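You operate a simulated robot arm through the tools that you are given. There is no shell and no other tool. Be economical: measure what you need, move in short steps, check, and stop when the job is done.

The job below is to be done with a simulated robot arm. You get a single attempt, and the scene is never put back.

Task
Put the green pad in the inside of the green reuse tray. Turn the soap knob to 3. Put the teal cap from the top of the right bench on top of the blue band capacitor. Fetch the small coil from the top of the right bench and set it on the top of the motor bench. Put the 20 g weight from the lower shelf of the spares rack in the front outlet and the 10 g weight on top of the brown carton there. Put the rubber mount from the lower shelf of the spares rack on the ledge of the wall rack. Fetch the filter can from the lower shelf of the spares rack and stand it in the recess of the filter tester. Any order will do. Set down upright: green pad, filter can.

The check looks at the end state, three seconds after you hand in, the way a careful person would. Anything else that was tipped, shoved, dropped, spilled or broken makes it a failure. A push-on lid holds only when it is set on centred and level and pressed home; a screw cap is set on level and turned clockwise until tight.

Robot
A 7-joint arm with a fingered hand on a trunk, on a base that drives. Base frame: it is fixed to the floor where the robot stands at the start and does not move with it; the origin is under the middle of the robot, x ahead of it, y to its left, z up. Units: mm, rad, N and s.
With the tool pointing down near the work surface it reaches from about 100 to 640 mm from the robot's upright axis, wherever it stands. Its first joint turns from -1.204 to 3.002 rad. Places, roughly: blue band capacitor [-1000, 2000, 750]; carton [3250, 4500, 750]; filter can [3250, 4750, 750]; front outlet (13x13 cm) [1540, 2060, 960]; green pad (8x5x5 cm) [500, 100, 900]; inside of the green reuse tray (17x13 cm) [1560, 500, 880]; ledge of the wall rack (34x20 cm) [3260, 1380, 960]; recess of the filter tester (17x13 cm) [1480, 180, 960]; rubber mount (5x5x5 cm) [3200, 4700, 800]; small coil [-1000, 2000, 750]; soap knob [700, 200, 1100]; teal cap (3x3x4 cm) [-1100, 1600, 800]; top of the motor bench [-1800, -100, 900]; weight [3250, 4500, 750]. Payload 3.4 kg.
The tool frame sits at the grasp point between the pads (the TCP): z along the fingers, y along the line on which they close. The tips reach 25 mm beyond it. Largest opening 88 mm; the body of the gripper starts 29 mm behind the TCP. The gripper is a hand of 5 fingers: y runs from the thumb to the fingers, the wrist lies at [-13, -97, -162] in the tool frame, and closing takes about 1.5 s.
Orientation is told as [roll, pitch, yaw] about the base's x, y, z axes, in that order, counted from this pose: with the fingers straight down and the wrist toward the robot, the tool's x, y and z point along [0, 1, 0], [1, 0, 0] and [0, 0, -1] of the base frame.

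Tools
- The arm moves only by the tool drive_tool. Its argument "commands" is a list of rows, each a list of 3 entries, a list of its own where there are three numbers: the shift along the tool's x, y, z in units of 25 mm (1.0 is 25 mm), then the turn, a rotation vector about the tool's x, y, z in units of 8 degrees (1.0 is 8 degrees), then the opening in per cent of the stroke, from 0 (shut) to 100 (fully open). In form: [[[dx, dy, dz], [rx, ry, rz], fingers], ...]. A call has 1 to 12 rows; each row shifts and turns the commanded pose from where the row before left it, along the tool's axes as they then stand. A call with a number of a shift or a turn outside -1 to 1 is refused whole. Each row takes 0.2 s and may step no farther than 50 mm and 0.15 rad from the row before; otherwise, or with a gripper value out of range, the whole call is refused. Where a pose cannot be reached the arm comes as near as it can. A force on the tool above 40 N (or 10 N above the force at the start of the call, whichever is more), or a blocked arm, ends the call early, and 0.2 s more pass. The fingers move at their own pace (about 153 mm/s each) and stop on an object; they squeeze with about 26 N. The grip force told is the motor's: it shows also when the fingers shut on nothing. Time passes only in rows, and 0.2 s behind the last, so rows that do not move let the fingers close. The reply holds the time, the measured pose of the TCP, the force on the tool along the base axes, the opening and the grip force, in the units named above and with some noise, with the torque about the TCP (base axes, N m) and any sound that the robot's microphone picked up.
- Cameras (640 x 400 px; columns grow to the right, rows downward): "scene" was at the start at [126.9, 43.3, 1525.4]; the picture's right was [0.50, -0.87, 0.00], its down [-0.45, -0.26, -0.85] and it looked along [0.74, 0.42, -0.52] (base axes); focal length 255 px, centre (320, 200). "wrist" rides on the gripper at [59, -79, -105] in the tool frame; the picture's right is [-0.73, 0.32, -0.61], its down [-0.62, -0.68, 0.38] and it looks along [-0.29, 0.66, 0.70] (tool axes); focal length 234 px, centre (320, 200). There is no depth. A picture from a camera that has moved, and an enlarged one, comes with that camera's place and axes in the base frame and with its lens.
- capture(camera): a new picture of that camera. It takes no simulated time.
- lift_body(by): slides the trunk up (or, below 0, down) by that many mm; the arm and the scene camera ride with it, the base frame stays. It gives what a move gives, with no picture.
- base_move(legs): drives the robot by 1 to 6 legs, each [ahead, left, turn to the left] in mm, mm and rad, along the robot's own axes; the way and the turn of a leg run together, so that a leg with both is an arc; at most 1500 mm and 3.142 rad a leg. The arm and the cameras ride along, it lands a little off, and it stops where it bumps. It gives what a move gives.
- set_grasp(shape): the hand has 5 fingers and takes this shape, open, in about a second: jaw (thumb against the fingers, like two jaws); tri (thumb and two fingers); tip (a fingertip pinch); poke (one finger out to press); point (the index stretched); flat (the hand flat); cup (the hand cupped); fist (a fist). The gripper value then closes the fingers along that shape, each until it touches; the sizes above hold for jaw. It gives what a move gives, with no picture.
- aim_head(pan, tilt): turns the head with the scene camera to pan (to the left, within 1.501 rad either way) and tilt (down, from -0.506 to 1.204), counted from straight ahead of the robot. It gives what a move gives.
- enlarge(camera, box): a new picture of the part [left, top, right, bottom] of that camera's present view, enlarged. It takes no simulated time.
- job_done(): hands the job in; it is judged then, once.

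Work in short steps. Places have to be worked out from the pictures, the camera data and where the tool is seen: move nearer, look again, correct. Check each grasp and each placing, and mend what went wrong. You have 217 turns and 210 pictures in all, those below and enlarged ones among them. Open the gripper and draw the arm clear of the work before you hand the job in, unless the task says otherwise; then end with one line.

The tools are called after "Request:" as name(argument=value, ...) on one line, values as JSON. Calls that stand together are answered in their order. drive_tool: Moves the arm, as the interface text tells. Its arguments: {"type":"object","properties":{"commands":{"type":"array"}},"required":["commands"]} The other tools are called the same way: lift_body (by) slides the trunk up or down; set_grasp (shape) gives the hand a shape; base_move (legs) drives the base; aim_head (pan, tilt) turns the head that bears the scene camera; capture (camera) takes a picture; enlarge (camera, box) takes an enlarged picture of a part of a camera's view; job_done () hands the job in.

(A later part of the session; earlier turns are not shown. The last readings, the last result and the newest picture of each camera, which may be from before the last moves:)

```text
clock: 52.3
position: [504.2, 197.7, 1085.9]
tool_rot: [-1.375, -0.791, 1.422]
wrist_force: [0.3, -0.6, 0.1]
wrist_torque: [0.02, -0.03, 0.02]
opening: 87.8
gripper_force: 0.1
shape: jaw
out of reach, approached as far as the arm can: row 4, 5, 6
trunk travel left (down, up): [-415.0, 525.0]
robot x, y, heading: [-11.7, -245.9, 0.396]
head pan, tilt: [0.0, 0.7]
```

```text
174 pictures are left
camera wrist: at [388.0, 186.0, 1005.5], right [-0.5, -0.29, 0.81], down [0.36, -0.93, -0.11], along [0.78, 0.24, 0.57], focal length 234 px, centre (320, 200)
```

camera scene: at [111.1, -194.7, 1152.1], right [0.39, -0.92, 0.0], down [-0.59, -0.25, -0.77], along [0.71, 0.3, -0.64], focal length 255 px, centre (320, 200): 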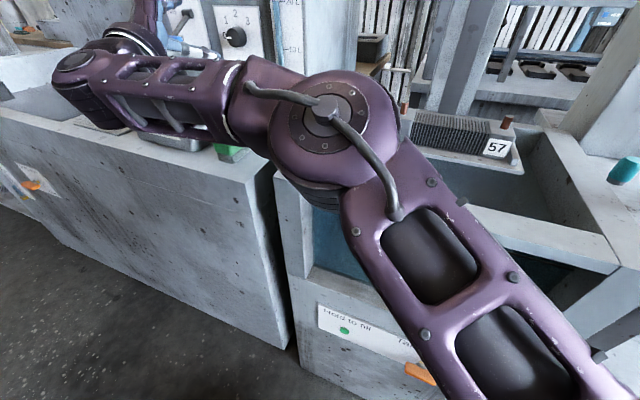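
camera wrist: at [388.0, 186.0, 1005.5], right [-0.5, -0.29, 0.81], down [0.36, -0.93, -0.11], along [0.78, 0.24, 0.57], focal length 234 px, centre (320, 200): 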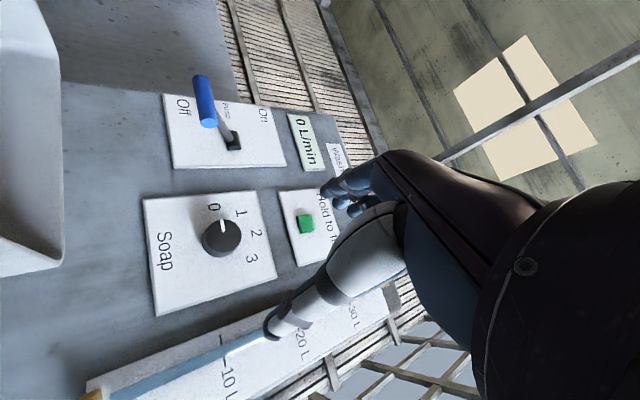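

Orientation is right; the arm is at its reach limit (~680 mm). I retract the commanded pose and bring the base 105 mm ahead.

Request:
drive_tool(commands=[[[-0.55, -0.32, -0.85], [0, 0, 0], 100], [[-0.55, -0.32, -0.85], [0, 0, 0], 100], [[-0.55, -0.32, -0.85], [0, 0, 0], 100], [[0, 0, 0], [0, 0, 0], 100]])

Request:
base_move(legs=[[105, 0, 0]])

Request:
capture(camera="wrist")

Request:
capture(camera="scene")

```text
clock: 53.3
position: [443.0, 151.8, 1107.9]
tool_rot: [-1.376, -0.792, 1.421]
wrist_force: [0.0, 0.7, -0.3]
wrist_torque: [-0.03, -0.06, -0.01]
opening: 88.0
gripper_force: 0.0
shape: jaw
trunk travel left (down, up): [-415.0, 525.0]
robot x, y, heading: [-14.8, -243.3, 0.394]
head pan, tilt: [0.0, 0.7]
```

```text
clock: 54.5
position: [539.2, 192.8, 1108.6]
tool_rot: [-1.375, -0.79, 1.422]
wrist_force: [0.2, 0.1, 0.1]
wrist_torque: [-0.01, 0.01, 0.02]
opening: 87.9
gripper_force: 0.0
shape: jaw
trunk travel left (down, up): [-415.0, 525.0]
robot x, y, heading: [86.8, -207.9, 0.397]
head pan, tilt: [0.0, 0.7]
```

```text
173 pictures are left
camera wrist: at [421.7, 181.6, 1026.3], right [-0.5, -0.29, 0.81], down [0.36, -0.93, -0.11], along [0.78, 0.24, 0.57], focal length 234 px, centre (320, 200)
```

wrist: 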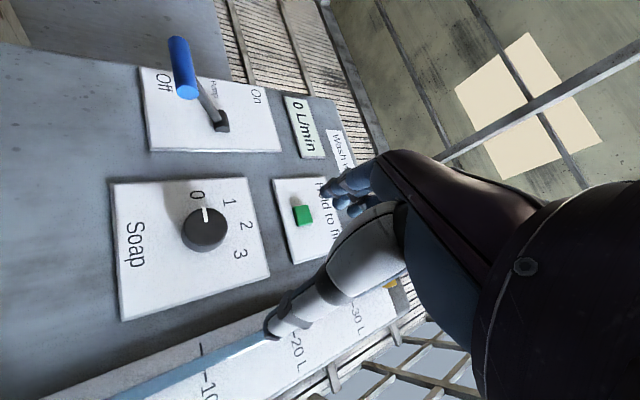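

```text
172 pictures are left
camera scene: at [207.6, -154.1, 1151.9], right [0.39, -0.92, 0.0], down [-0.59, -0.25, -0.76], along [0.7, 0.3, -0.65], focal length 255 px, centre (320, 200)
```

scene: 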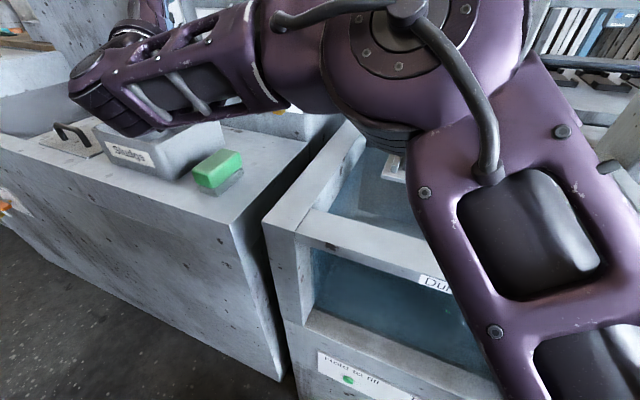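

Clear view. I move in line with the knob, 45 mm before grasp depth.

Request:
drive_tool(commands=[[[0.79, 0.12, 0.88], [0, 0, 0], 100], [[0.79, 0.12, 0.88], [0, 0, 0], 100], [[0.79, 0.12, 0.88], [0, 0, 0], 100], [[0, 0, 0], [0, 0, 0], 100]])

Request:
capture(camera="wrist")

Request:
capture(camera="scene")

```text
clock: 55.5
position: [599.4, 239.8, 1064.0]
tool_rot: [-1.377, -0.79, 1.426]
wrist_force: [1.1, -0.4, 0.1]
wrist_torque: [0.0, 0.01, 0.01]
opening: 87.7
gripper_force: 0.0
shape: jaw
out of reach, approached as far as the arm can: row 3
trunk travel left (down, up): [-415.0, 525.0]
robot x, y, heading: [82.7, -206.4, 0.399]
head pan, tilt: [0.0, 0.7]
```

```text
171 pictures are left
camera wrist: at [482.3, 227.5, 983.3], right [-0.5, -0.29, 0.81], down [0.37, -0.92, -0.11], along [0.78, 0.24, 0.57], focal length 234 px, centre (320, 200)
```

wrist: 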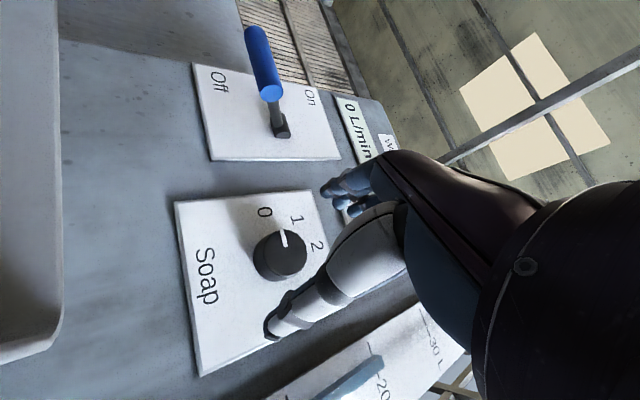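

```text
170 pictures are left
camera scene: at [206.2, -154.9, 1152.1], right [0.39, -0.92, 0.0], down [-0.59, -0.25, -0.77], along [0.71, 0.3, -0.64], focal length 255 px, centre (320, 200)
```

scene: 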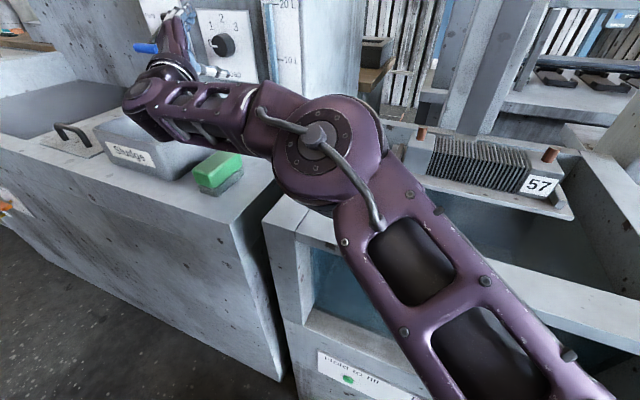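

Still limited at the same reach radius. I pull the tool back 50 mm, bring the base 70 mm nearer along x, then finish with the arm.

Request:
drive_tool(commands=[[[0, 0, -1], [0, 0, 0], 100], [[0, 0, -1], [0, 0, 0], 100]])

Request:
base_move(legs=[[64, -27, 0]])

Request:
capture(camera="wrist")

```text
clock: 56.1
position: [549.0, 238.8, 1069.4]
tool_rot: [-1.377, -0.791, 1.423]
wrist_force: [-0.1, -0.1, 0.6]
wrist_torque: [-0.03, 0.01, 0.02]
opening: 87.8
gripper_force: 0.0
shape: jaw
trunk travel left (down, up): [-415.0, 525.0]
robot x, y, heading: [79.8, -207.3, 0.397]
head pan, tilt: [0.0, 0.7]
```

```text
clock: 57.2
position: [606.8, 238.3, 1069.8]
tool_rot: [-1.377, -0.791, 1.417]
wrist_force: [0.3, 0.6, 0.3]
wrist_torque: [0.03, 0.0, 0.02]
opening: 87.8
gripper_force: 0.0
shape: jaw
trunk travel left (down, up): [-415.0, 525.0]
robot x, y, heading: [138.8, -206.4, 0.392]
head pan, tilt: [0.0, 0.7]
stopped in leg 1: the robot was blocked; the commanded pose is now the measured one
```

```text
169 pictures are left
camera wrist: at [489.7, 226.9, 989.1], right [-0.51, -0.29, 0.81], down [0.36, -0.93, -0.11], along [0.78, 0.24, 0.57], focal length 234 px, centre (320, 200)
```

wrist: 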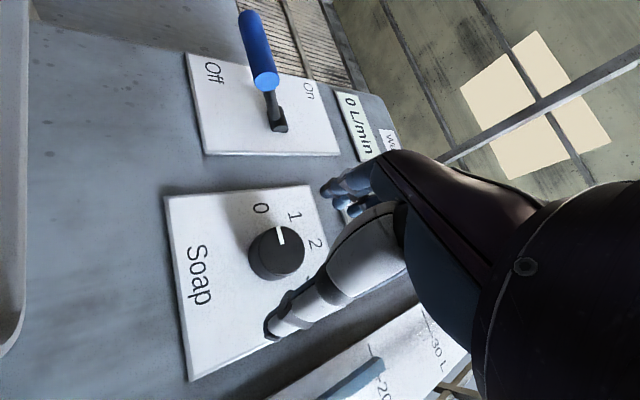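

Base touched the tank front lightly and stopped; I'll not go closer. The knob is in reach now: advance 40 mm and close.

Request:
drive_tool(commands=[[[0.13, -0.02, 0.8], [0, 0, 0], 100], [[0.13, -0.02, 0.8], [0, 0, 0], 100], [[0, 0, 0], [0, 0, 0], 100]])

Request:
capture(camera="wrist")

Request:
enlarge(camera="scene", box=[60, 0, 320, 160])

```text
clock: 58.0
position: [636.6, 237.6, 1058.2]
tool_rot: [-1.378, -0.793, 1.421]
wrist_force: [-1.3, -1.4, 9.8]
wrist_torque: [-0.23, 1.44, 0.12]
opening: 88.1
gripper_force: 0.0
shape: jaw
out of reach, approached as far as the arm can: row 2
trunk travel left (down, up): [-415.0, 525.0]
robot x, y, heading: [140.1, -204.6, 0.396]
head pan, tilt: [0.0, 0.7]
```

```text
168 pictures are left
camera wrist: at [520.3, 226.9, 977.1], right [-0.51, -0.29, 0.81], down [0.36, -0.93, -0.11], along [0.78, 0.24, 0.57], focal length 234 px, centre (320, 200)
```

wrist: 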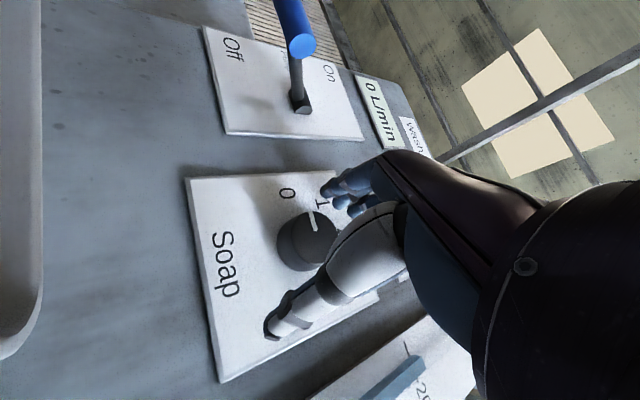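

```text
2.46 times, centred on (190, 80) of scene
camera zoom: at [260.2, -156.4, 1152.4], right [0.39, -0.92, 0.0], down [-0.59, -0.25, -0.77], along [0.71, 0.3, -0.64], focal length 628 px, centre (640, 495)
```

zoom: 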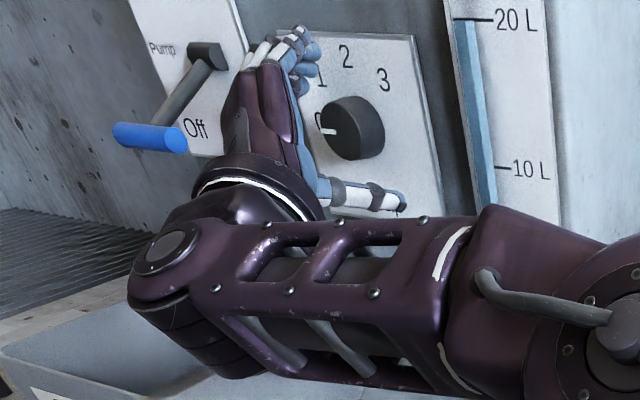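

A 10 N upward force with torque shows; the contact is near the camera/wrist, perhaps the tray rim. I check whether it persists after backing up slightly.

Request:
drive_tool(commands=[[[-0.15, 0.15, -0.1], [0, 0, 0], 100], [[0, 0, 0], [0, 0, 0], 100]])

Request:
enlarge(camera="scene", box=[0, 40, 320, 240])

```text
clock: 58.6
position: [635.8, 239.4, 1061.3]
tool_rot: [-1.373, -0.789, 1.419]
wrist_force: [0.4, 0.1, -0.2]
wrist_torque: [0.0, 0.04, -0.01]
opening: 87.9
gripper_force: 0.1
shape: jaw
trunk travel left (down, up): [-415.0, 525.0]
robot x, y, heading: [135.0, -205.3, 0.398]
head pan, tilt: [0.0, 0.7]
```

```text
2.00 times, centred on (160, 140) of scene
camera zoom: at [261.6, -154.9, 1152.0], right [0.39, -0.92, 0.0], down [-0.59, -0.25, -0.76], along [0.71, 0.3, -0.64], focal length 510 px, centre (640, 320)
```

zoom: 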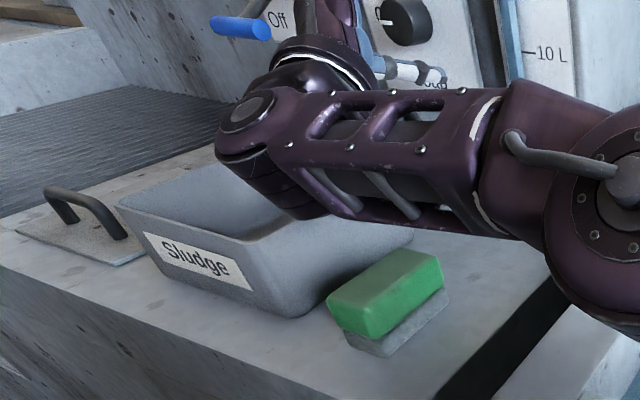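

The contact is gone after a few mm. I roll the hand a further 20° so that the wrist rises off the tray, then advance the last bit.

Request:
drive_tool(commands=[[[0, 0, -0.2], [0, 0, -0.85], 100], [[0, 0, 0], [0, 0, -0.85], 100], [[0, 0, 0], [0, 0, -0.85], 100], [[0, 0, 0], [0, 0, 0], 100]])

Request:
capture(camera="wrist")

Request:
enlarge(camera="scene", box=[60, 0, 320, 160])

```text
clock: 59.6
position: [631.7, 239.4, 1062.0]
tool_rot: [-1.419, -0.437, 1.493]
wrist_force: [-0.8, 0.5, -0.7]
wrist_torque: [0.03, -0.02, -0.03]
opening: 88.0
gripper_force: 0.1
shape: jaw
trunk travel left (down, up): [-415.0, 525.0]
robot x, y, heading: [135.6, -207.4, 0.396]
head pan, tilt: [0.0, 0.7]
```

```text
165 pictures are left
camera wrist: at [515.5, 195.6, 991.9], right [-0.49, -0.01, 0.87], down [0.41, -0.89, 0.22], along [0.77, 0.46, 0.44], focal length 234 px, centre (320, 200)
```

wrist: 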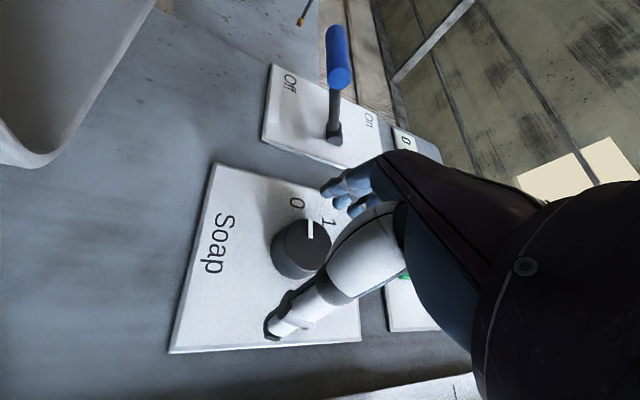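

```text
2.46 times, centred on (190, 80) of scene
camera zoom: at [261.6, -154.9, 1152.0], right [0.39, -0.92, 0.0], down [-0.59, -0.25, -0.76], along [0.71, 0.3, -0.64], focal length 628 px, centre (640, 495)
```

zoom: 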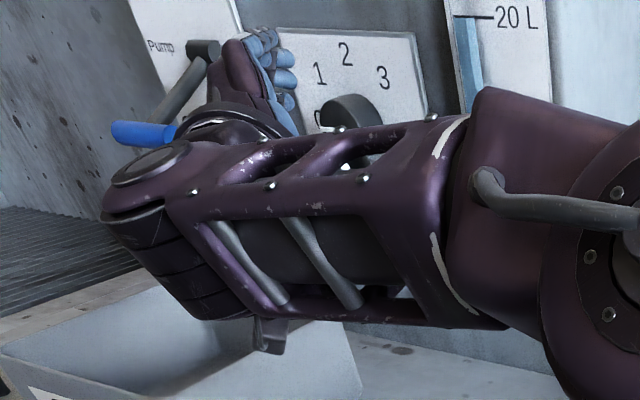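

Wrist is higher now. I advance 14 mm and close on the knob.

Request:
drive_tool(commands=[[[0.03, 0.1, 0.56], [0, 0, 0], 100], [[0, 0, 0], [0, 0, 0], 50], [[0, 0, 0], [0, 0, 0], 20], [[0, 0, 0], [0, 0, 0], 20], [[0, 0, 0], [0, 0, 0], 20], [[0, 0, 0], [0, 0, 0], 20]])

Request:
capture(camera="wrist")

```text
clock: 61.0
position: [645.5, 242.1, 1060.7]
tool_rot: [-1.419, -0.439, 1.494]
wrist_force: [-0.8, -1.7, -2.7]
wrist_torque: [-0.02, -0.01, 0.01]
opening: 31.5
gripper_force: 26.5
shape: jaw
trunk travel left (down, up): [-415.0, 525.0]
robot x, y, heading: [139.8, -206.4, 0.399]
head pan, tilt: [0.0, 0.7]
```

```text
163 pictures are left
camera wrist: at [529.9, 197.2, 990.2], right [-0.49, -0.01, 0.87], down [0.41, -0.89, 0.21], along [0.77, 0.46, 0.44], focal length 234 px, centre (320, 200)
```

wrist: 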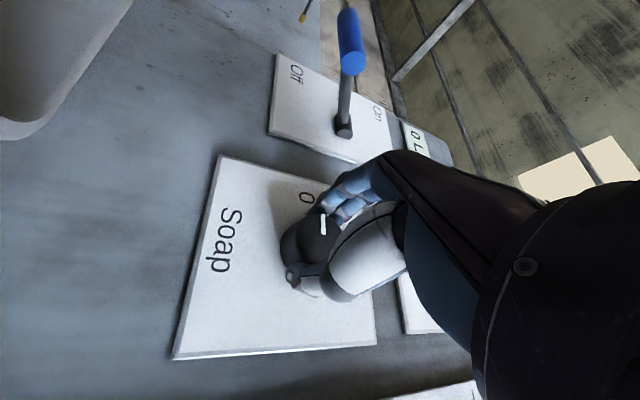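

Firm grip on the knob (31.5 mm). I turn clockwise by 16° first and check the knob follows and the wrist stays clear.

Request:
drive_tool(commands=[[[0, 0, 0], [0, 0, 0.6], 15], [[0, 0, 0], [0, 0, 0.7], 15], [[0, 0, 0], [0, 0, 0.7], 15], [[0, 0, 0], [0, 0, 0], 15]])

Request:
capture(camera="wrist")

```text
clock: 62.0
position: [645.3, 242.5, 1059.1]
tool_rot: [-1.391, -0.714, 1.441]
wrist_force: [0.1, 2.0, -0.5]
wrist_torque: [-0.01, -0.14, 0.21]
opening: 31.3
gripper_force: 26.4
shape: jaw
trunk travel left (down, up): [-415.0, 525.0]
robot x, y, heading: [136.2, -204.4, 0.4]
head pan, tilt: [0.0, 0.7]
```

```text
162 pictures are left
camera wrist: at [528.8, 223.6, 980.4], right [-0.5, -0.23, 0.83], down [0.37, -0.93, -0.04], along [0.78, 0.29, 0.55], focal length 234 px, centre (320, 200)
```

wrist: 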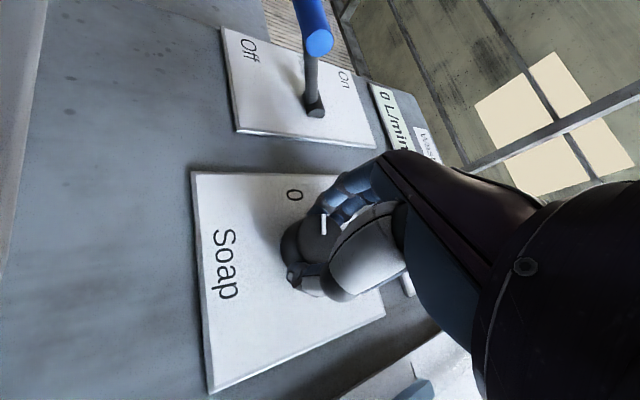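

The knob turned with the hand. Now open, roll back 40°, and regrasp.

Request:
drive_tool(commands=[[[0, 0, 0], [0, 0, 0], 100], [[0, 0, 0], [0, 0, 0], 100], [[0, 0, 0], [0, 0, -0.9], 100], [[0, 0, 0], [0, 0, -0.9], 100], [[0, 0, 0], [0, 0, -0.9], 100], [[0, 0, 0], [0, 0, -0.9], 100], [[0, 0, 0], [0, 0, -0.9], 100], [[0, 0, 0], [0, 0, -0.5], 100], [[0, 0, 0], [0, 0, 0], 100]])

Request:
capture(camera="wrist")

```text
clock: 64.0
position: [650.7, 228.5, 1067.8]
tool_rot: [-1.427, -0.042, 1.537]
wrist_force: [-28.9, -1.9, -3.4]
wrist_torque: [-0.17, -0.26, 1.64]
opening: 88.0
gripper_force: 0.0
shape: jaw
trunk travel left (down, up): [-415.0, 525.0]
robot x, y, heading: [139.5, -205.8, 0.398]
head pan, tilt: [0.0, 0.7]
```

```text
161 pictures are left
camera wrist: at [537.3, 156.5, 1023.0], right [-0.49, 0.3, 0.82], down [0.45, -0.72, 0.53], along [0.75, 0.62, 0.21], focal length 234 px, centre (320, 200)
```

wrist: 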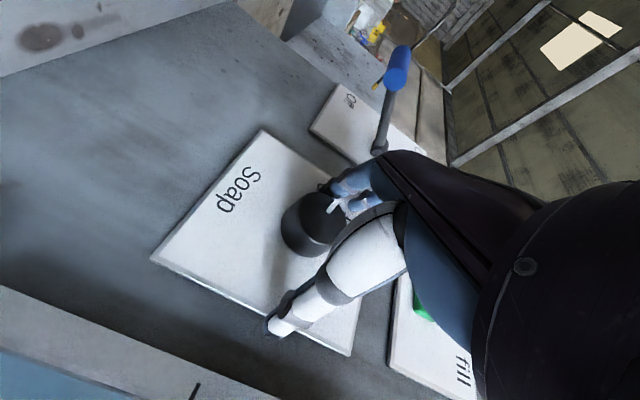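

Fingers press on the plate with 29 N at this roll, and the tool slipped right of centre. I back off 10 mm and re-read.

Request:
drive_tool(commands=[[[0, 0, -0.4], [0, 0, 0], 100], [[0, 0, 0], [0, 0, 0], 100]])

Request:
capture(camera="wrist")

Request:
enlarge(camera="scene", box=[60, 0, 320, 160])

```text
clock: 64.6
position: [649.7, 230.5, 1062.2]
tool_rot: [-1.416, -0.035, 1.53]
wrist_force: [-12.0, 1.4, 2.9]
wrist_torque: [0.13, -0.22, 0.7]
opening: 87.7
gripper_force: 0.1
shape: jaw
trunk travel left (down, up): [-415.0, 525.0]
robot x, y, heading: [135.2, -203.4, 0.4]
head pan, tilt: [0.0, 0.7]
```

```text
160 pictures are left
camera wrist: at [534.1, 157.8, 1018.1], right [-0.48, 0.31, 0.82], down [0.45, -0.72, 0.53], along [0.76, 0.62, 0.2], focal length 234 px, centre (320, 200)
```

wrist: 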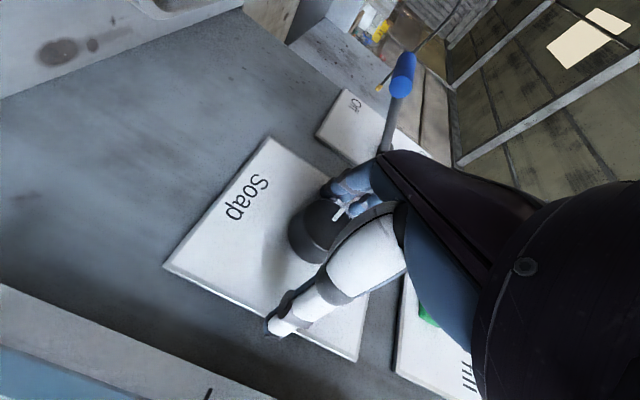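

```text
2.46 times, centred on (190, 80) of scene
camera zoom: at [258.0, -155.0, 1152.5], right [0.39, -0.92, 0.0], down [-0.59, -0.25, -0.77], along [0.71, 0.3, -0.64], focal length 628 px, centre (640, 495)
```

zoom: 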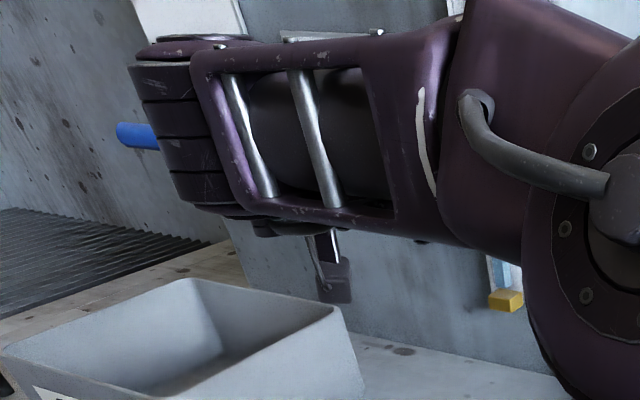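

Still pressing slightly; this roll is near the arm's limit. I roll forward 14° again to where it tracks well and check.

Request:
drive_tool(commands=[[[0, 0, -0.1], [0, 0, 0.8], 100], [[0, 0, 0], [0, 0, 0.8], 100], [[0, 0, 0], [0, 0, 0], 100]])

Request:
capture(camera="wrist")

```text
clock: 65.4
position: [647.2, 231.1, 1069.2]
tool_rot: [-1.417, -0.266, 1.499]
wrist_force: [-8.6, 0.4, -1.6]
wrist_torque: [-0.1, -0.12, 0.53]
opening: 87.8
gripper_force: 0.0
shape: jaw
trunk travel left (down, up): [-415.0, 525.0]
robot x, y, heading: [138.0, -204.5, 0.391]
head pan, tilt: [0.0, 0.7]
```

```text
158 pictures are left
camera wrist: at [530.4, 174.2, 1009.4], right [-0.48, 0.13, 0.87], down [0.41, -0.84, 0.36], along [0.77, 0.53, 0.35], focal length 234 px, centre (320, 200)
```

wrist: 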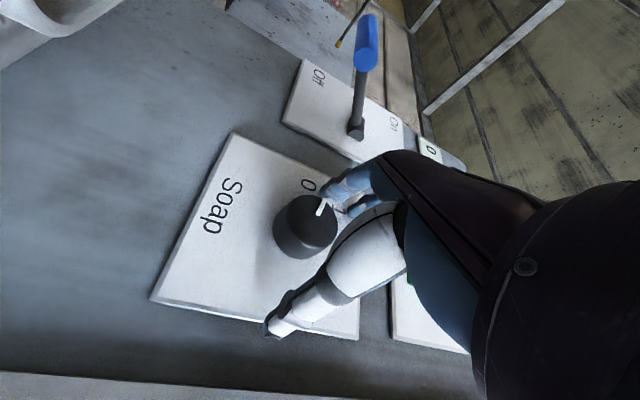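

The tool is 10 mm right and 9 mm high of the knob axis; I recentre.

Request:
drive_tool(commands=[[[0.46, 0.28, -0.25], [0, 0, 0], 100], [[0, 0, 0], [0, 0, 0], 100]])

```text
clock: 66.0
position: [633.8, 244.7, 1059.4]
tool_rot: [-1.426, -0.258, 1.51]
wrist_force: [-0.7, -0.3, 0.0]
wrist_torque: [-0.03, -0.02, -0.02]
opening: 87.6
gripper_force: 0.1
shape: jaw
trunk travel left (down, up): [-415.0, 525.0]
robot x, y, heading: [136.6, -205.1, 0.4]
head pan, tilt: [0.0, 0.7]
```

Free now. I advance 11 mm, close, and turn clockwise 26°.

Request:
drive_tool(commands=[[[-0.09, -0.08, 0.44], [0, 0, 0], 100], [[0, 0, 0], [0, 0, 0], 20], [[0, 0, 0], [0, 0, 0], 15], [[0, 0, 0], [0, 0, 0], 15], [[0, 0, 0], [0, 0, 0], 15], [[0, 0, 0], [0, 0, 0.8], 15], [[0, 0, 0], [0, 0, 0.8], 15], [[0, 0, 0], [0, 0, 0.8], 15], [[0, 0, 0], [0, 0, 0.8], 15], [[0, 0, 0], [0, 0, 0], 15]])

Request:
capture(camera="wrist")

```text
clock: 68.2
position: [637.4, 247.2, 1052.1]
tool_rot: [-1.391, -0.688, 1.448]
wrist_force: [11.2, -1.5, 7.1]
wrist_torque: [-1.88, 0.26, 2.72]
opening: 24.5
gripper_force: 26.4
shape: jaw
trunk travel left (down, up): [-415.0, 525.0]
robot x, y, heading: [137.2, -207.1, 0.395]
head pan, tilt: [0.0, 0.7]
```

```text
157 pictures are left
camera wrist: at [521.4, 225.6, 974.2], right [-0.5, -0.21, 0.84], down [0.38, -0.93, -0.01], along [0.78, 0.31, 0.54], focal length 234 px, centre (320, 200)
```

wrist: 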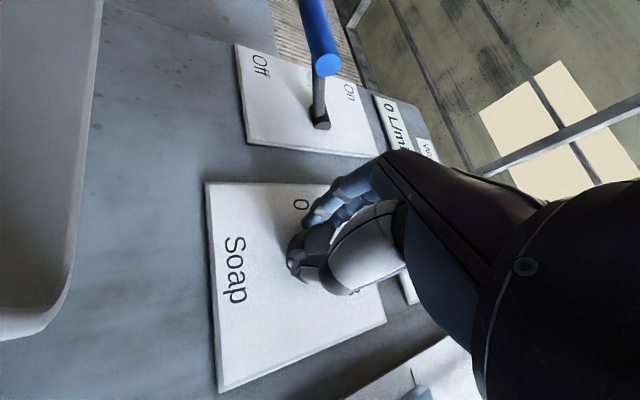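

Grip is off-centre and the torque is high. I check the scene before continuing.

Request:
enlarge(camera="scene", box=[0, 0, 320, 200])

```text
2.00 times, centred on (160, 100) of scene
camera zoom: at [263.4, -155.5, 1151.9], right [0.39, -0.92, 0.0], down [-0.6, -0.25, -0.76], along [0.7, 0.3, -0.65], focal length 510 px, centre (640, 400)
```

zoom: 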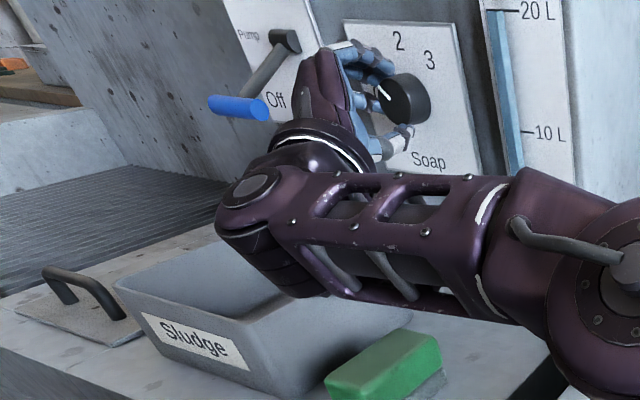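

The tray hasn't moved, but the wrist was leaning on something again at this roll. I'll release, back off, and tilt the hand 25° downward so the wrist rides higher.

Request:
drive_tool(commands=[[[0, 0, 0], [0, 0, 0], 100], [[0, 0, 0], [0, 0, 0], 100], [[-0.2, 0.2, -1], [0, 0, 0], 100], [[-0.2, 0.2, -1], [0, 0, 0], 100], [[0, 0, 0], [0.5, 0.6, 0], 100], [[0, 0, 0], [0.5, 0.6, 0], 100], [[0, 0, 0], [0.5, 0.6, 0], 100], [[0, 0, 0], [0.5, 0.6, 0], 100], [[0, 0, 0], [0, 0, 0], 100]])

Request:
capture(camera="wrist")

Request:
enlarge(camera="scene", box=[0, 0, 320, 200])

```text
clock: 70.2
position: [611.7, 232.3, 1076.0]
tool_rot: [-0.868, -0.565, 1.134]
wrist_force: [0.3, -0.2, -0.5]
wrist_torque: [-0.01, 0.01, -0.02]
opening: 87.7
gripper_force: 0.1
shape: jaw
out of reach, approached as far as the arm can: row 3, 6, 8
trunk travel left (down, up): [-415.0, 525.0]
robot x, y, heading: [138.8, -206.3, 0.397]
head pan, tilt: [0.0, 0.7]
```

```text
155 pictures are left
camera wrist: at [471.4, 212.1, 1054.3], right [-0.1, -0.22, 0.97], down [0.33, -0.93, -0.17], along [0.94, 0.31, 0.16], focal length 234 px, centre (320, 200)
```

wrist: 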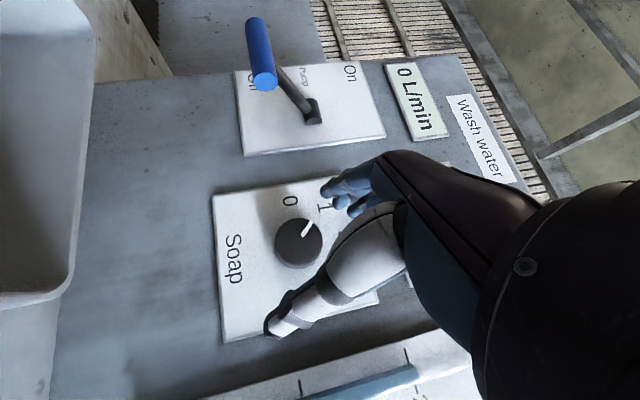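

```text
2.00 times, centred on (160, 100) of scene
camera zoom: at [261.3, -154.7, 1152.1], right [0.39, -0.92, 0.0], down [-0.59, -0.25, -0.76], along [0.71, 0.3, -0.64], focal length 510 px, centre (640, 400)
```

zoom: 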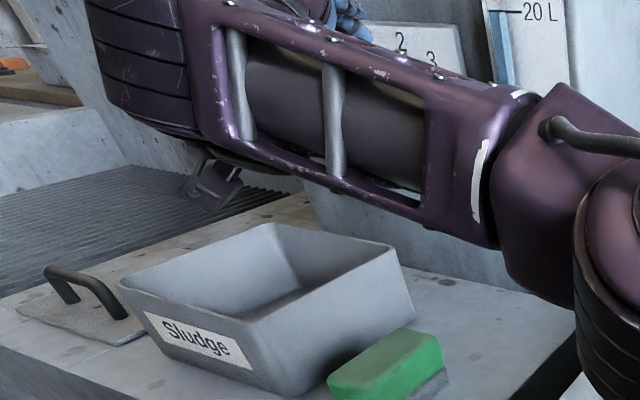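

Pointer is now near 1 and the tray is well clear. I roll the hand so that the closing line is horizontal (parallel to the panel), keeping the downward tilt.

Request:
drive_tool(commands=[[[0, 0, -0.2], [0, 0, -0.83], 100], [[0, 0, -0.2], [0, 0, -0.83], 100], [[0, 0, 0], [0, 0, -0.83], 100], [[0, 0, 0], [0, 0, -0.83], 100], [[0, 0, 0], [0, 0, -0.83], 100], [[0, 0, 0], [0, 0, -0.83], 100], [[0, 0, 0], [0, 0, 0], 100]])

Request:
capture(camera="wrist")

Request:
enlarge(camera="scene", box=[0, 0, 320, 200])

```text
clock: 72.0
position: [624.8, 202.7, 1092.2]
tool_rot: [-0.966, -0.222, 1.412]
wrist_force: [0.5, 0.3, 0.6]
wrist_torque: [-0.01, 0.01, 0.02]
opening: 87.7
gripper_force: 0.1
shape: jaw
out of reach, approached as far as the arm can: row 4, 5, 6
trunk travel left (down, up): [-415.0, 525.0]
robot x, y, heading: [139.8, -209.2, 0.399]
head pan, tilt: [0.0, 0.7]
stopped in row 7: the arm was blocked; the commanded pose is now the measured one
```

```text
153 pictures are left
camera wrist: at [494.7, 143.0, 1087.4], right [-0.07, 0.12, 0.99], down [0.55, -0.83, 0.14], along [0.84, 0.55, -0.01], focal length 234 px, centre (320, 200)
```

wrist: 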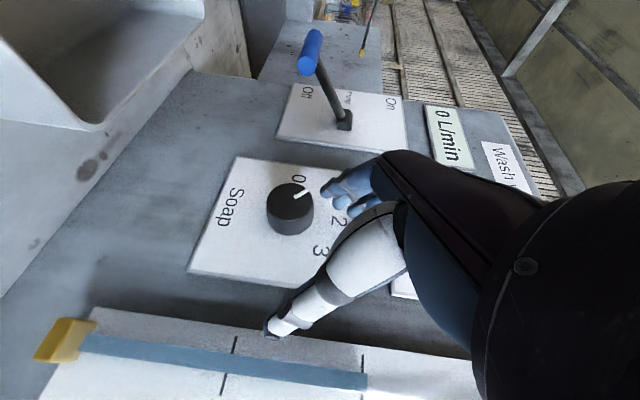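

```text
2.00 times, centred on (160, 100) of scene
camera zoom: at [261.8, -155.5, 1152.0], right [0.39, -0.92, 0.0], down [-0.59, -0.25, -0.76], along [0.71, 0.3, -0.64], focal length 510 px, centre (640, 400)
```

zoom: 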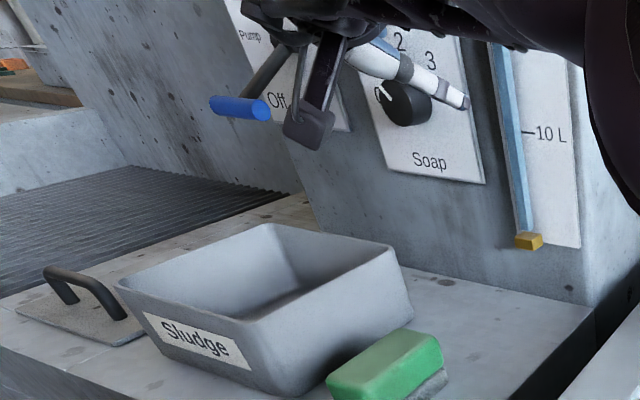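

Closing line is nearly parallel to the panel now. I shift left onto the knob axis and then advance.

Request:
drive_tool(commands=[[[0.36, 0.7, 0], [0, 0, 0], 100], [[0.36, 0.7, 0], [0, 0, 0], 100], [[0, 0, 0], [0, 0, 0], 100]])

Request:
capture(camera="wrist")

```text
clock: 72.8
position: [623.3, 203.1, 1092.6]
tool_rot: [-0.969, -0.22, 1.412]
wrist_force: [0.1, -0.5, -0.4]
wrist_torque: [0.03, -0.02, 0.01]
opening: 87.7
gripper_force: 0.1
shape: jaw
out of reach, approached as far as the arm can: row 1, 2
trunk travel left (down, up): [-415.0, 525.0]
robot x, y, heading: [135.5, -208.1, 0.392]
head pan, tilt: [0.0, 0.7]
```

```text
151 pictures are left
camera wrist: at [494.1, 143.5, 1087.4], right [-0.07, 0.12, 0.99], down [0.55, -0.83, 0.14], along [0.83, 0.55, -0.01], focal length 234 px, centre (320, 200)
```

wrist: 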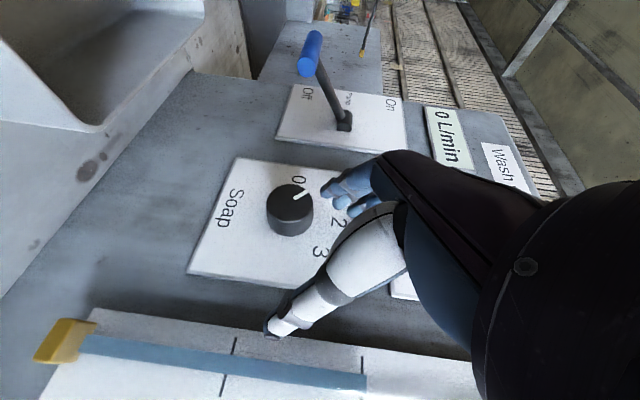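

At a joint limit; I slide the base left 36 mm instead and cancel the commanded shift.

Request:
drive_tool(commands=[[[-0.36, -0.7, 0], [0, 0, 0], 100], [[-0.36, -0.7, 0], [0, 0, 0], 100]])

Request:
base_move(legs=[[8, 36, 0]])

Request:
drive_tool(commands=[[[0.5, 0.0, 0.2], [0, 0, 0], 100], [[0.5, 0.0, 0.2], [0, 0, 0], 100], [[0, 0, 0], [0, 0, 0], 100]])

Request:
capture(camera="wrist")

```text
clock: 73.4
position: [624.1, 166.8, 1098.0]
tool_rot: [-0.976, -0.216, 1.421]
wrist_force: [0.0, -0.4, -0.4]
wrist_torque: [0.02, 0.02, 0.01]
opening: 87.8
gripper_force: 0.0
shape: jaw
trunk travel left (down, up): [-415.0, 525.0]
robot x, y, heading: [135.5, -208.7, 0.399]
head pan, tilt: [0.0, 0.7]
```

```text
clock: 74.3
position: [618.4, 203.9, 1097.9]
tool_rot: [-0.975, -0.215, 1.42]
wrist_force: [0.1, 0.0, 0.0]
wrist_torque: [-0.02, -0.01, -0.01]
opening: 88.0
gripper_force: 0.0
shape: jaw
trunk travel left (down, up): [-415.0, 525.0]
robot x, y, heading: [131.6, -171.5, 0.39]
head pan, tilt: [0.0, 0.7]
```

```text
clock: 75.1
position: [612.6, 209.6, 1073.9]
tool_rot: [-0.973, -0.216, 1.42]
wrist_force: [-0.2, -0.4, -0.4]
wrist_torque: [0.0, -0.01, 0.02]
opening: 87.9
gripper_force: 0.0
shape: jaw
trunk travel left (down, up): [-415.0, 525.0]
robot x, y, heading: [132.3, -165.9, 0.396]
head pan, tilt: [0.0, 0.7]
```

```text
150 pictures are left
camera wrist: at [483.4, 150.1, 1067.6], right [-0.07, 0.13, 0.99], down [0.55, -0.82, 0.15], along [0.83, 0.56, -0.01], focal length 234 px, centre (320, 200)
```

wrist: 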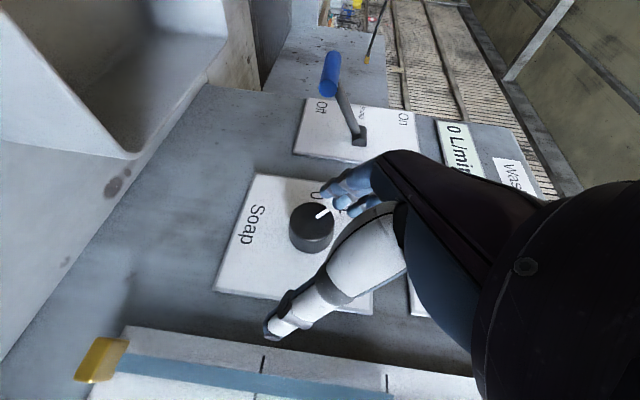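

Now within range; shift left 34 mm onto the axis then forward.

Request:
drive_tool(commands=[[[-0.09, 0.65, 0], [0, 0, 0], 100], [[-0.09, 0.65, 0], [0, 0, 0], 100], [[0, 0, 0.6], [0, 0, 0], 100], [[0, 0, 0.6], [0, 0, 0], 100], [[0, 0, 0], [0, 0, 0], 100]])

Request:
capture(camera="wrist")

Request:
enlarge(camera="scene", box=[0, 0, 320, 200])

```text
clock: 76.3
position: [639.2, 240.9, 1069.9]
tool_rot: [-0.978, -0.217, 1.425]
wrist_force: [-14.6, -1.8, 2.1]
wrist_torque: [0.15, -0.33, 0.68]
opening: 88.0
gripper_force: 0.1
shape: jaw
trunk travel left (down, up): [-415.0, 525.0]
robot x, y, heading: [132.7, -171.6, 0.399]
head pan, tilt: [0.0, 0.7]
```

```text
149 pictures are left
camera wrist: at [510.4, 179.3, 1063.4], right [-0.08, 0.12, 0.99], down [0.55, -0.82, 0.15], along [0.83, 0.56, 0.0], focal length 234 px, centre (320, 200)
```

wrist: 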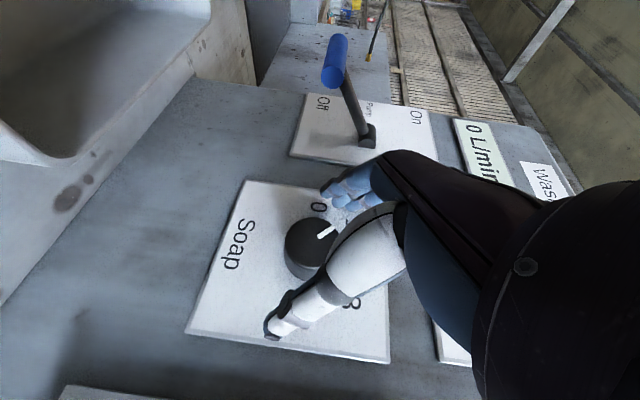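

```text
2.00 times, centred on (160, 100) of scene
camera zoom: at [250.5, -119.6, 1152.6], right [0.39, -0.92, 0.0], down [-0.59, -0.25, -0.77], along [0.71, 0.3, -0.64], focal length 510 px, centre (640, 400)
```

zoom: 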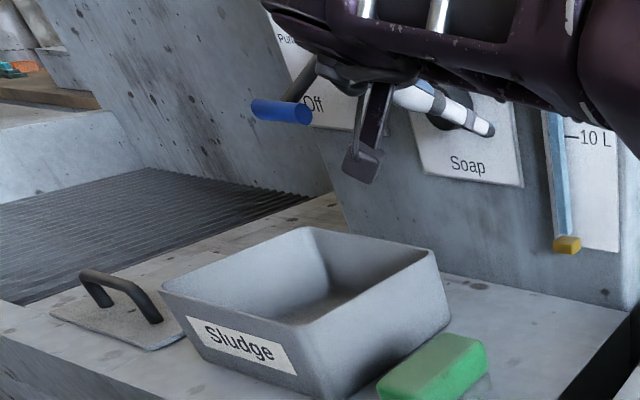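

Fingertips just touch the plate. I back off 3 mm, close, and turn clockwise about the panel normal by 30°.

Request:
drive_tool(commands=[[[0, 0, -0.16], [0, 0, 0], 100], [[0, 0, 0], [0, 0, 0], 30], [[0, 0, 0], [0, 0, 0], 10], [[0, 0, 0], [0, 0, 0], 10], [[0, 0, 0], [0, 0, 0], 10], [[0, 0, 0], [0, 0, 0], 10]])

Request:
capture(camera="wrist")

```text
clock: 77.7
position: [641.1, 240.3, 1069.8]
tool_rot: [-0.974, -0.218, 1.419]
wrist_force: [-5.4, 0.4, -1.6]
wrist_torque: [-0.04, -0.06, 0.22]
opening: 32.2
gripper_force: 25.1
shape: jaw
trunk travel left (down, up): [-415.0, 525.0]
robot x, y, heading: [134.5, -167.9, 0.402]
head pan, tilt: [0.0, 0.7]
```

```text
147 pictures are left
camera wrist: at [511.1, 179.7, 1064.0], right [-0.08, 0.13, 0.99], down [0.55, -0.82, 0.15], along [0.83, 0.55, -0.01], focal length 234 px, centre (320, 200)
```

wrist: 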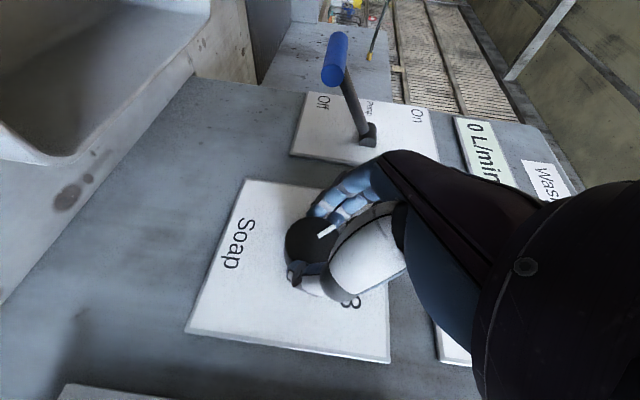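

Grip at 32 mm on the knob. Now I turn clockwise about the panel normal.

Request:
drive_tool(commands=[[[0, -0.04, 0], [-0.333, 0.1, 0.67], 10], [[0, -0.04, 0], [-0.333, 0.1, 0.67], 10], [[0, -0.04, 0], [-0.333, 0.1, 0.67], 10], [[0, -0.04, 0], [-0.333, 0.1, 0.67], 10], [[0, -0.04, 0], [-0.333, 0.1, 0.67], 10], [[0, 0, 0], [0, 0, 0], 10]])

Request:
capture(camera="wrist")

```text
clock: 79.1
position: [638.2, 236.6, 1066.1]
tool_rot: [-0.85, -0.729, 1.307]
wrist_force: [-4.8, 7.4, 2.3]
wrist_torque: [0.03, -0.37, 0.44]
opening: 32.3
gripper_force: 25.9
shape: jaw
trunk travel left (down, up): [-415.0, 525.0]
robot x, y, heading: [132.1, -173.5, 0.4]
head pan, tilt: [0.0, 0.7]
```

```text
146 pictures are left
camera wrist: at [507.4, 194.5, 1034.3], right [-0.08, -0.38, 0.92], down [0.51, -0.81, -0.29], along [0.86, 0.44, 0.26], focal length 234 px, centre (320, 200)
```

wrist: 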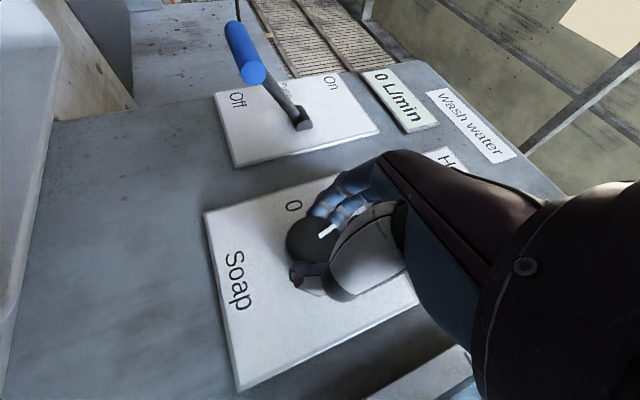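

It turns cleanly. I continue another 30°.

Request:
drive_tool(commands=[[[0, -0.04, 0], [-0.333, 0.1, 0.67], 10], [[0, -0.04, 0], [-0.333, 0.1, 0.67], 10], [[0, -0.04, 0], [-0.333, 0.1, 0.67], 10], [[0, -0.04, 0], [-0.333, 0.1, 0.67], 10], [[0, -0.04, 0], [-0.333, 0.1, 0.67], 10], [[0, 0, 0], [0, 0, 0], 10]])

Request:
capture(camera="wrist")

Request:
enlarge(camera="scene", box=[0, 0, 320, 200])

```text
clock: 80.5
position: [639.3, 234.3, 1062.9]
tool_rot: [-0.426, -1.202, 0.892]
wrist_force: [0.2, 12.1, 6.1]
wrist_torque: [0.06, -0.61, 0.38]
opening: 32.8
gripper_force: 26.0
shape: jaw
trunk travel left (down, up): [-415.0, 525.0]
robot x, y, heading: [129.4, -169.5, 0.396]
head pan, tilt: [0.0, 0.7]
```

```text
145 pictures are left
camera wrist: at [504.9, 221.2, 1016.0], right [-0.11, -0.79, 0.61], down [0.46, -0.58, -0.67], along [0.88, 0.21, 0.43], focal length 234 px, centre (320, 200)
```

wrist: 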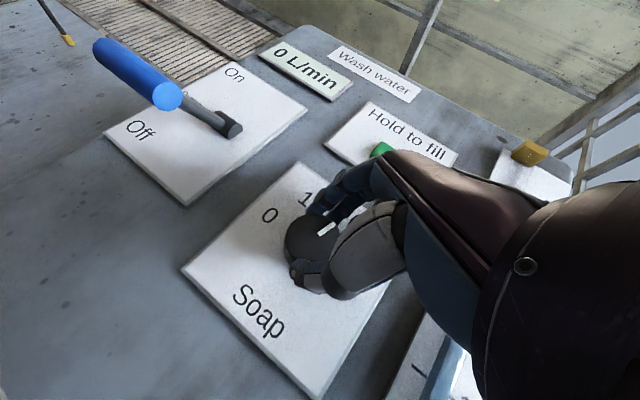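

```text
2.00 times, centred on (160, 100) of scene
camera zoom: at [253.9, -116.4, 1152.1], right [0.39, -0.92, 0.0], down [-0.59, -0.25, -0.77], along [0.71, 0.29, -0.64], focal length 510 px, centre (640, 400)
```

zoom: 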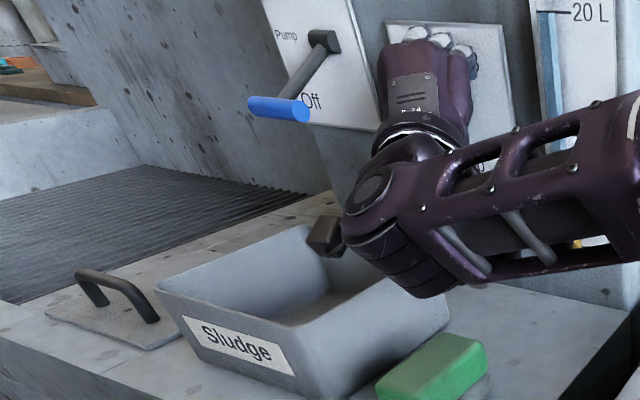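

Pointer now at about 2. I open, roll back about 48° around the knob, and regrasp.

Request:
drive_tool(commands=[[[0, 0, 0], [0, 0, 0], 100], [[0, 0, 0], [0, 0, 0], 100], [[0, 0, -0.1], [0, 0, 0], 100], [[0, 0.04, 0], [0.333, -0.1, -0.67], 100], [[0, 0.04, 0], [0.333, -0.1, -0.67], 100], [[0, 0.04, 0], [0.333, -0.1, -0.67], 100], [[0, 0.04, 0], [0.333, -0.1, -0.67], 100], [[0, 0.04, 0], [0.333, -0.1, -0.67], 100], [[0, 0.04, 0], [0.333, -0.1, -0.67], 100], [[0, 0.04, 0], [0.333, -0.1, -0.67], 100], [[0, 0, 0], [0, 0, 0], 100]])

Request:
capture(camera="wrist")

```text
clock: 82.9
position: [636.1, 233.9, 1070.8]
tool_rot: [-0.913, -0.525, 1.368]
wrist_force: [-11.6, -2.8, 0.0]
wrist_torque: [0.12, -0.35, 0.29]
opening: 87.7
gripper_force: 0.0
shape: jaw
trunk travel left (down, up): [-415.0, 525.0]
robot x, y, heading: [132.5, -169.5, 0.402]
head pan, tilt: [0.0, 0.7]
```

```text
143 pictures are left
camera wrist: at [505.0, 183.4, 1047.4], right [-0.08, -0.18, 0.98], down [0.52, -0.84, -0.12], along [0.85, 0.5, 0.16], focal length 234 px, centre (320, 200)
```

wrist: 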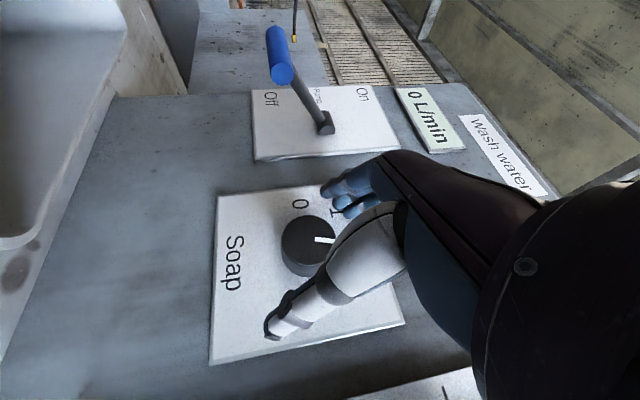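

Pointer at 2 confirmed. I recentre, close, and turn 45° further to 3.

Request:
drive_tool(commands=[[[0.2, 0.2, -0.1], [0, 0, 0], 100], [[0, 0, 0], [0, 0, 0], 10], [[0, 0, 0], [0, 0, 0], 10], [[0, 0, 0], [0, 0, 0], 10], [[0, 0, 0], [0, 0, 0], 10], [[0, -0.04, 0], [-0.355, 0.107, 0.715], 10], [[0, -0.04, 0], [-0.355, 0.107, 0.715], 10], [[0, -0.04, 0], [-0.355, 0.107, 0.715], 10], [[0, -0.04, 0], [-0.355, 0.107, 0.715], 10], [[0, -0.04, 0], [-0.355, 0.107, 0.715], 10], [[0, -0.04, 0], [-0.355, 0.107, 0.715], 10], [[0, 0, 0], [0, 0, 0], 10]])

Request:
capture(camera="wrist")

```text
clock: 85.5
position: [633.6, 239.6, 1065.1]
tool_rot: [-0.517, -1.152, 0.983]
wrist_force: [3.4, 7.6, 4.6]
wrist_torque: [-0.14, 0.07, 0.07]
opening: 25.3
gripper_force: 26.5
shape: jaw
trunk travel left (down, up): [-415.0, 525.0]
robot x, y, heading: [132.1, -167.3, 0.397]
head pan, tilt: [0.0, 0.7]
```

```text
142 pictures are left
camera wrist: at [499.4, 222.2, 1019.3], right [-0.1, -0.75, 0.66], down [0.47, -0.62, -0.63], along [0.88, 0.24, 0.41], focal length 234 px, centre (320, 200)
```

wrist: 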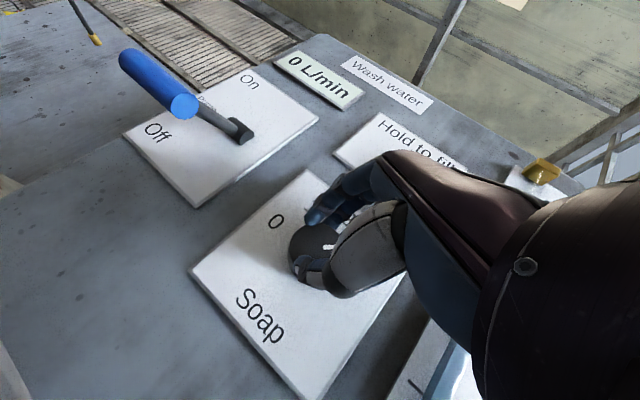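

I open and back off to see the pointer.

Request:
drive_tool(commands=[[[0, 0, 0], [0, 0, 0], 100], [[0, 0, 0], [0, 0, 0], 100], [[0, 0, -0.8], [0, 0, 0], 100], [[0, 0, -0.8], [0, 0, 0], 100]])

Request:
capture(camera="wrist")

```text
clock: 86.5
position: [598.9, 223.4, 1077.4]
tool_rot: [-0.518, -1.153, 0.983]
wrist_force: [0.3, 0.0, 0.6]
wrist_torque: [0.0, 0.01, -0.02]
opening: 87.6
gripper_force: 0.1
shape: jaw
trunk travel left (down, up): [-415.0, 525.0]
robot x, y, heading: [129.3, -171.4, 0.398]
head pan, tilt: [0.0, 0.7]
```

```text
141 pictures are left
camera wrist: at [465.3, 205.5, 1032.6], right [-0.1, -0.75, 0.66], down [0.47, -0.62, -0.63], along [0.88, 0.24, 0.41], focal length 234 px, centre (320, 200)
```

wrist: 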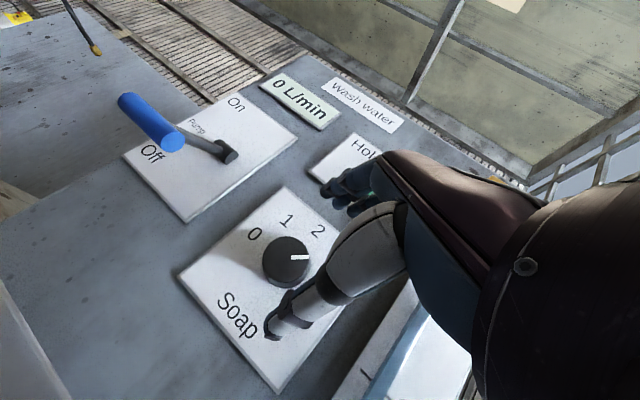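

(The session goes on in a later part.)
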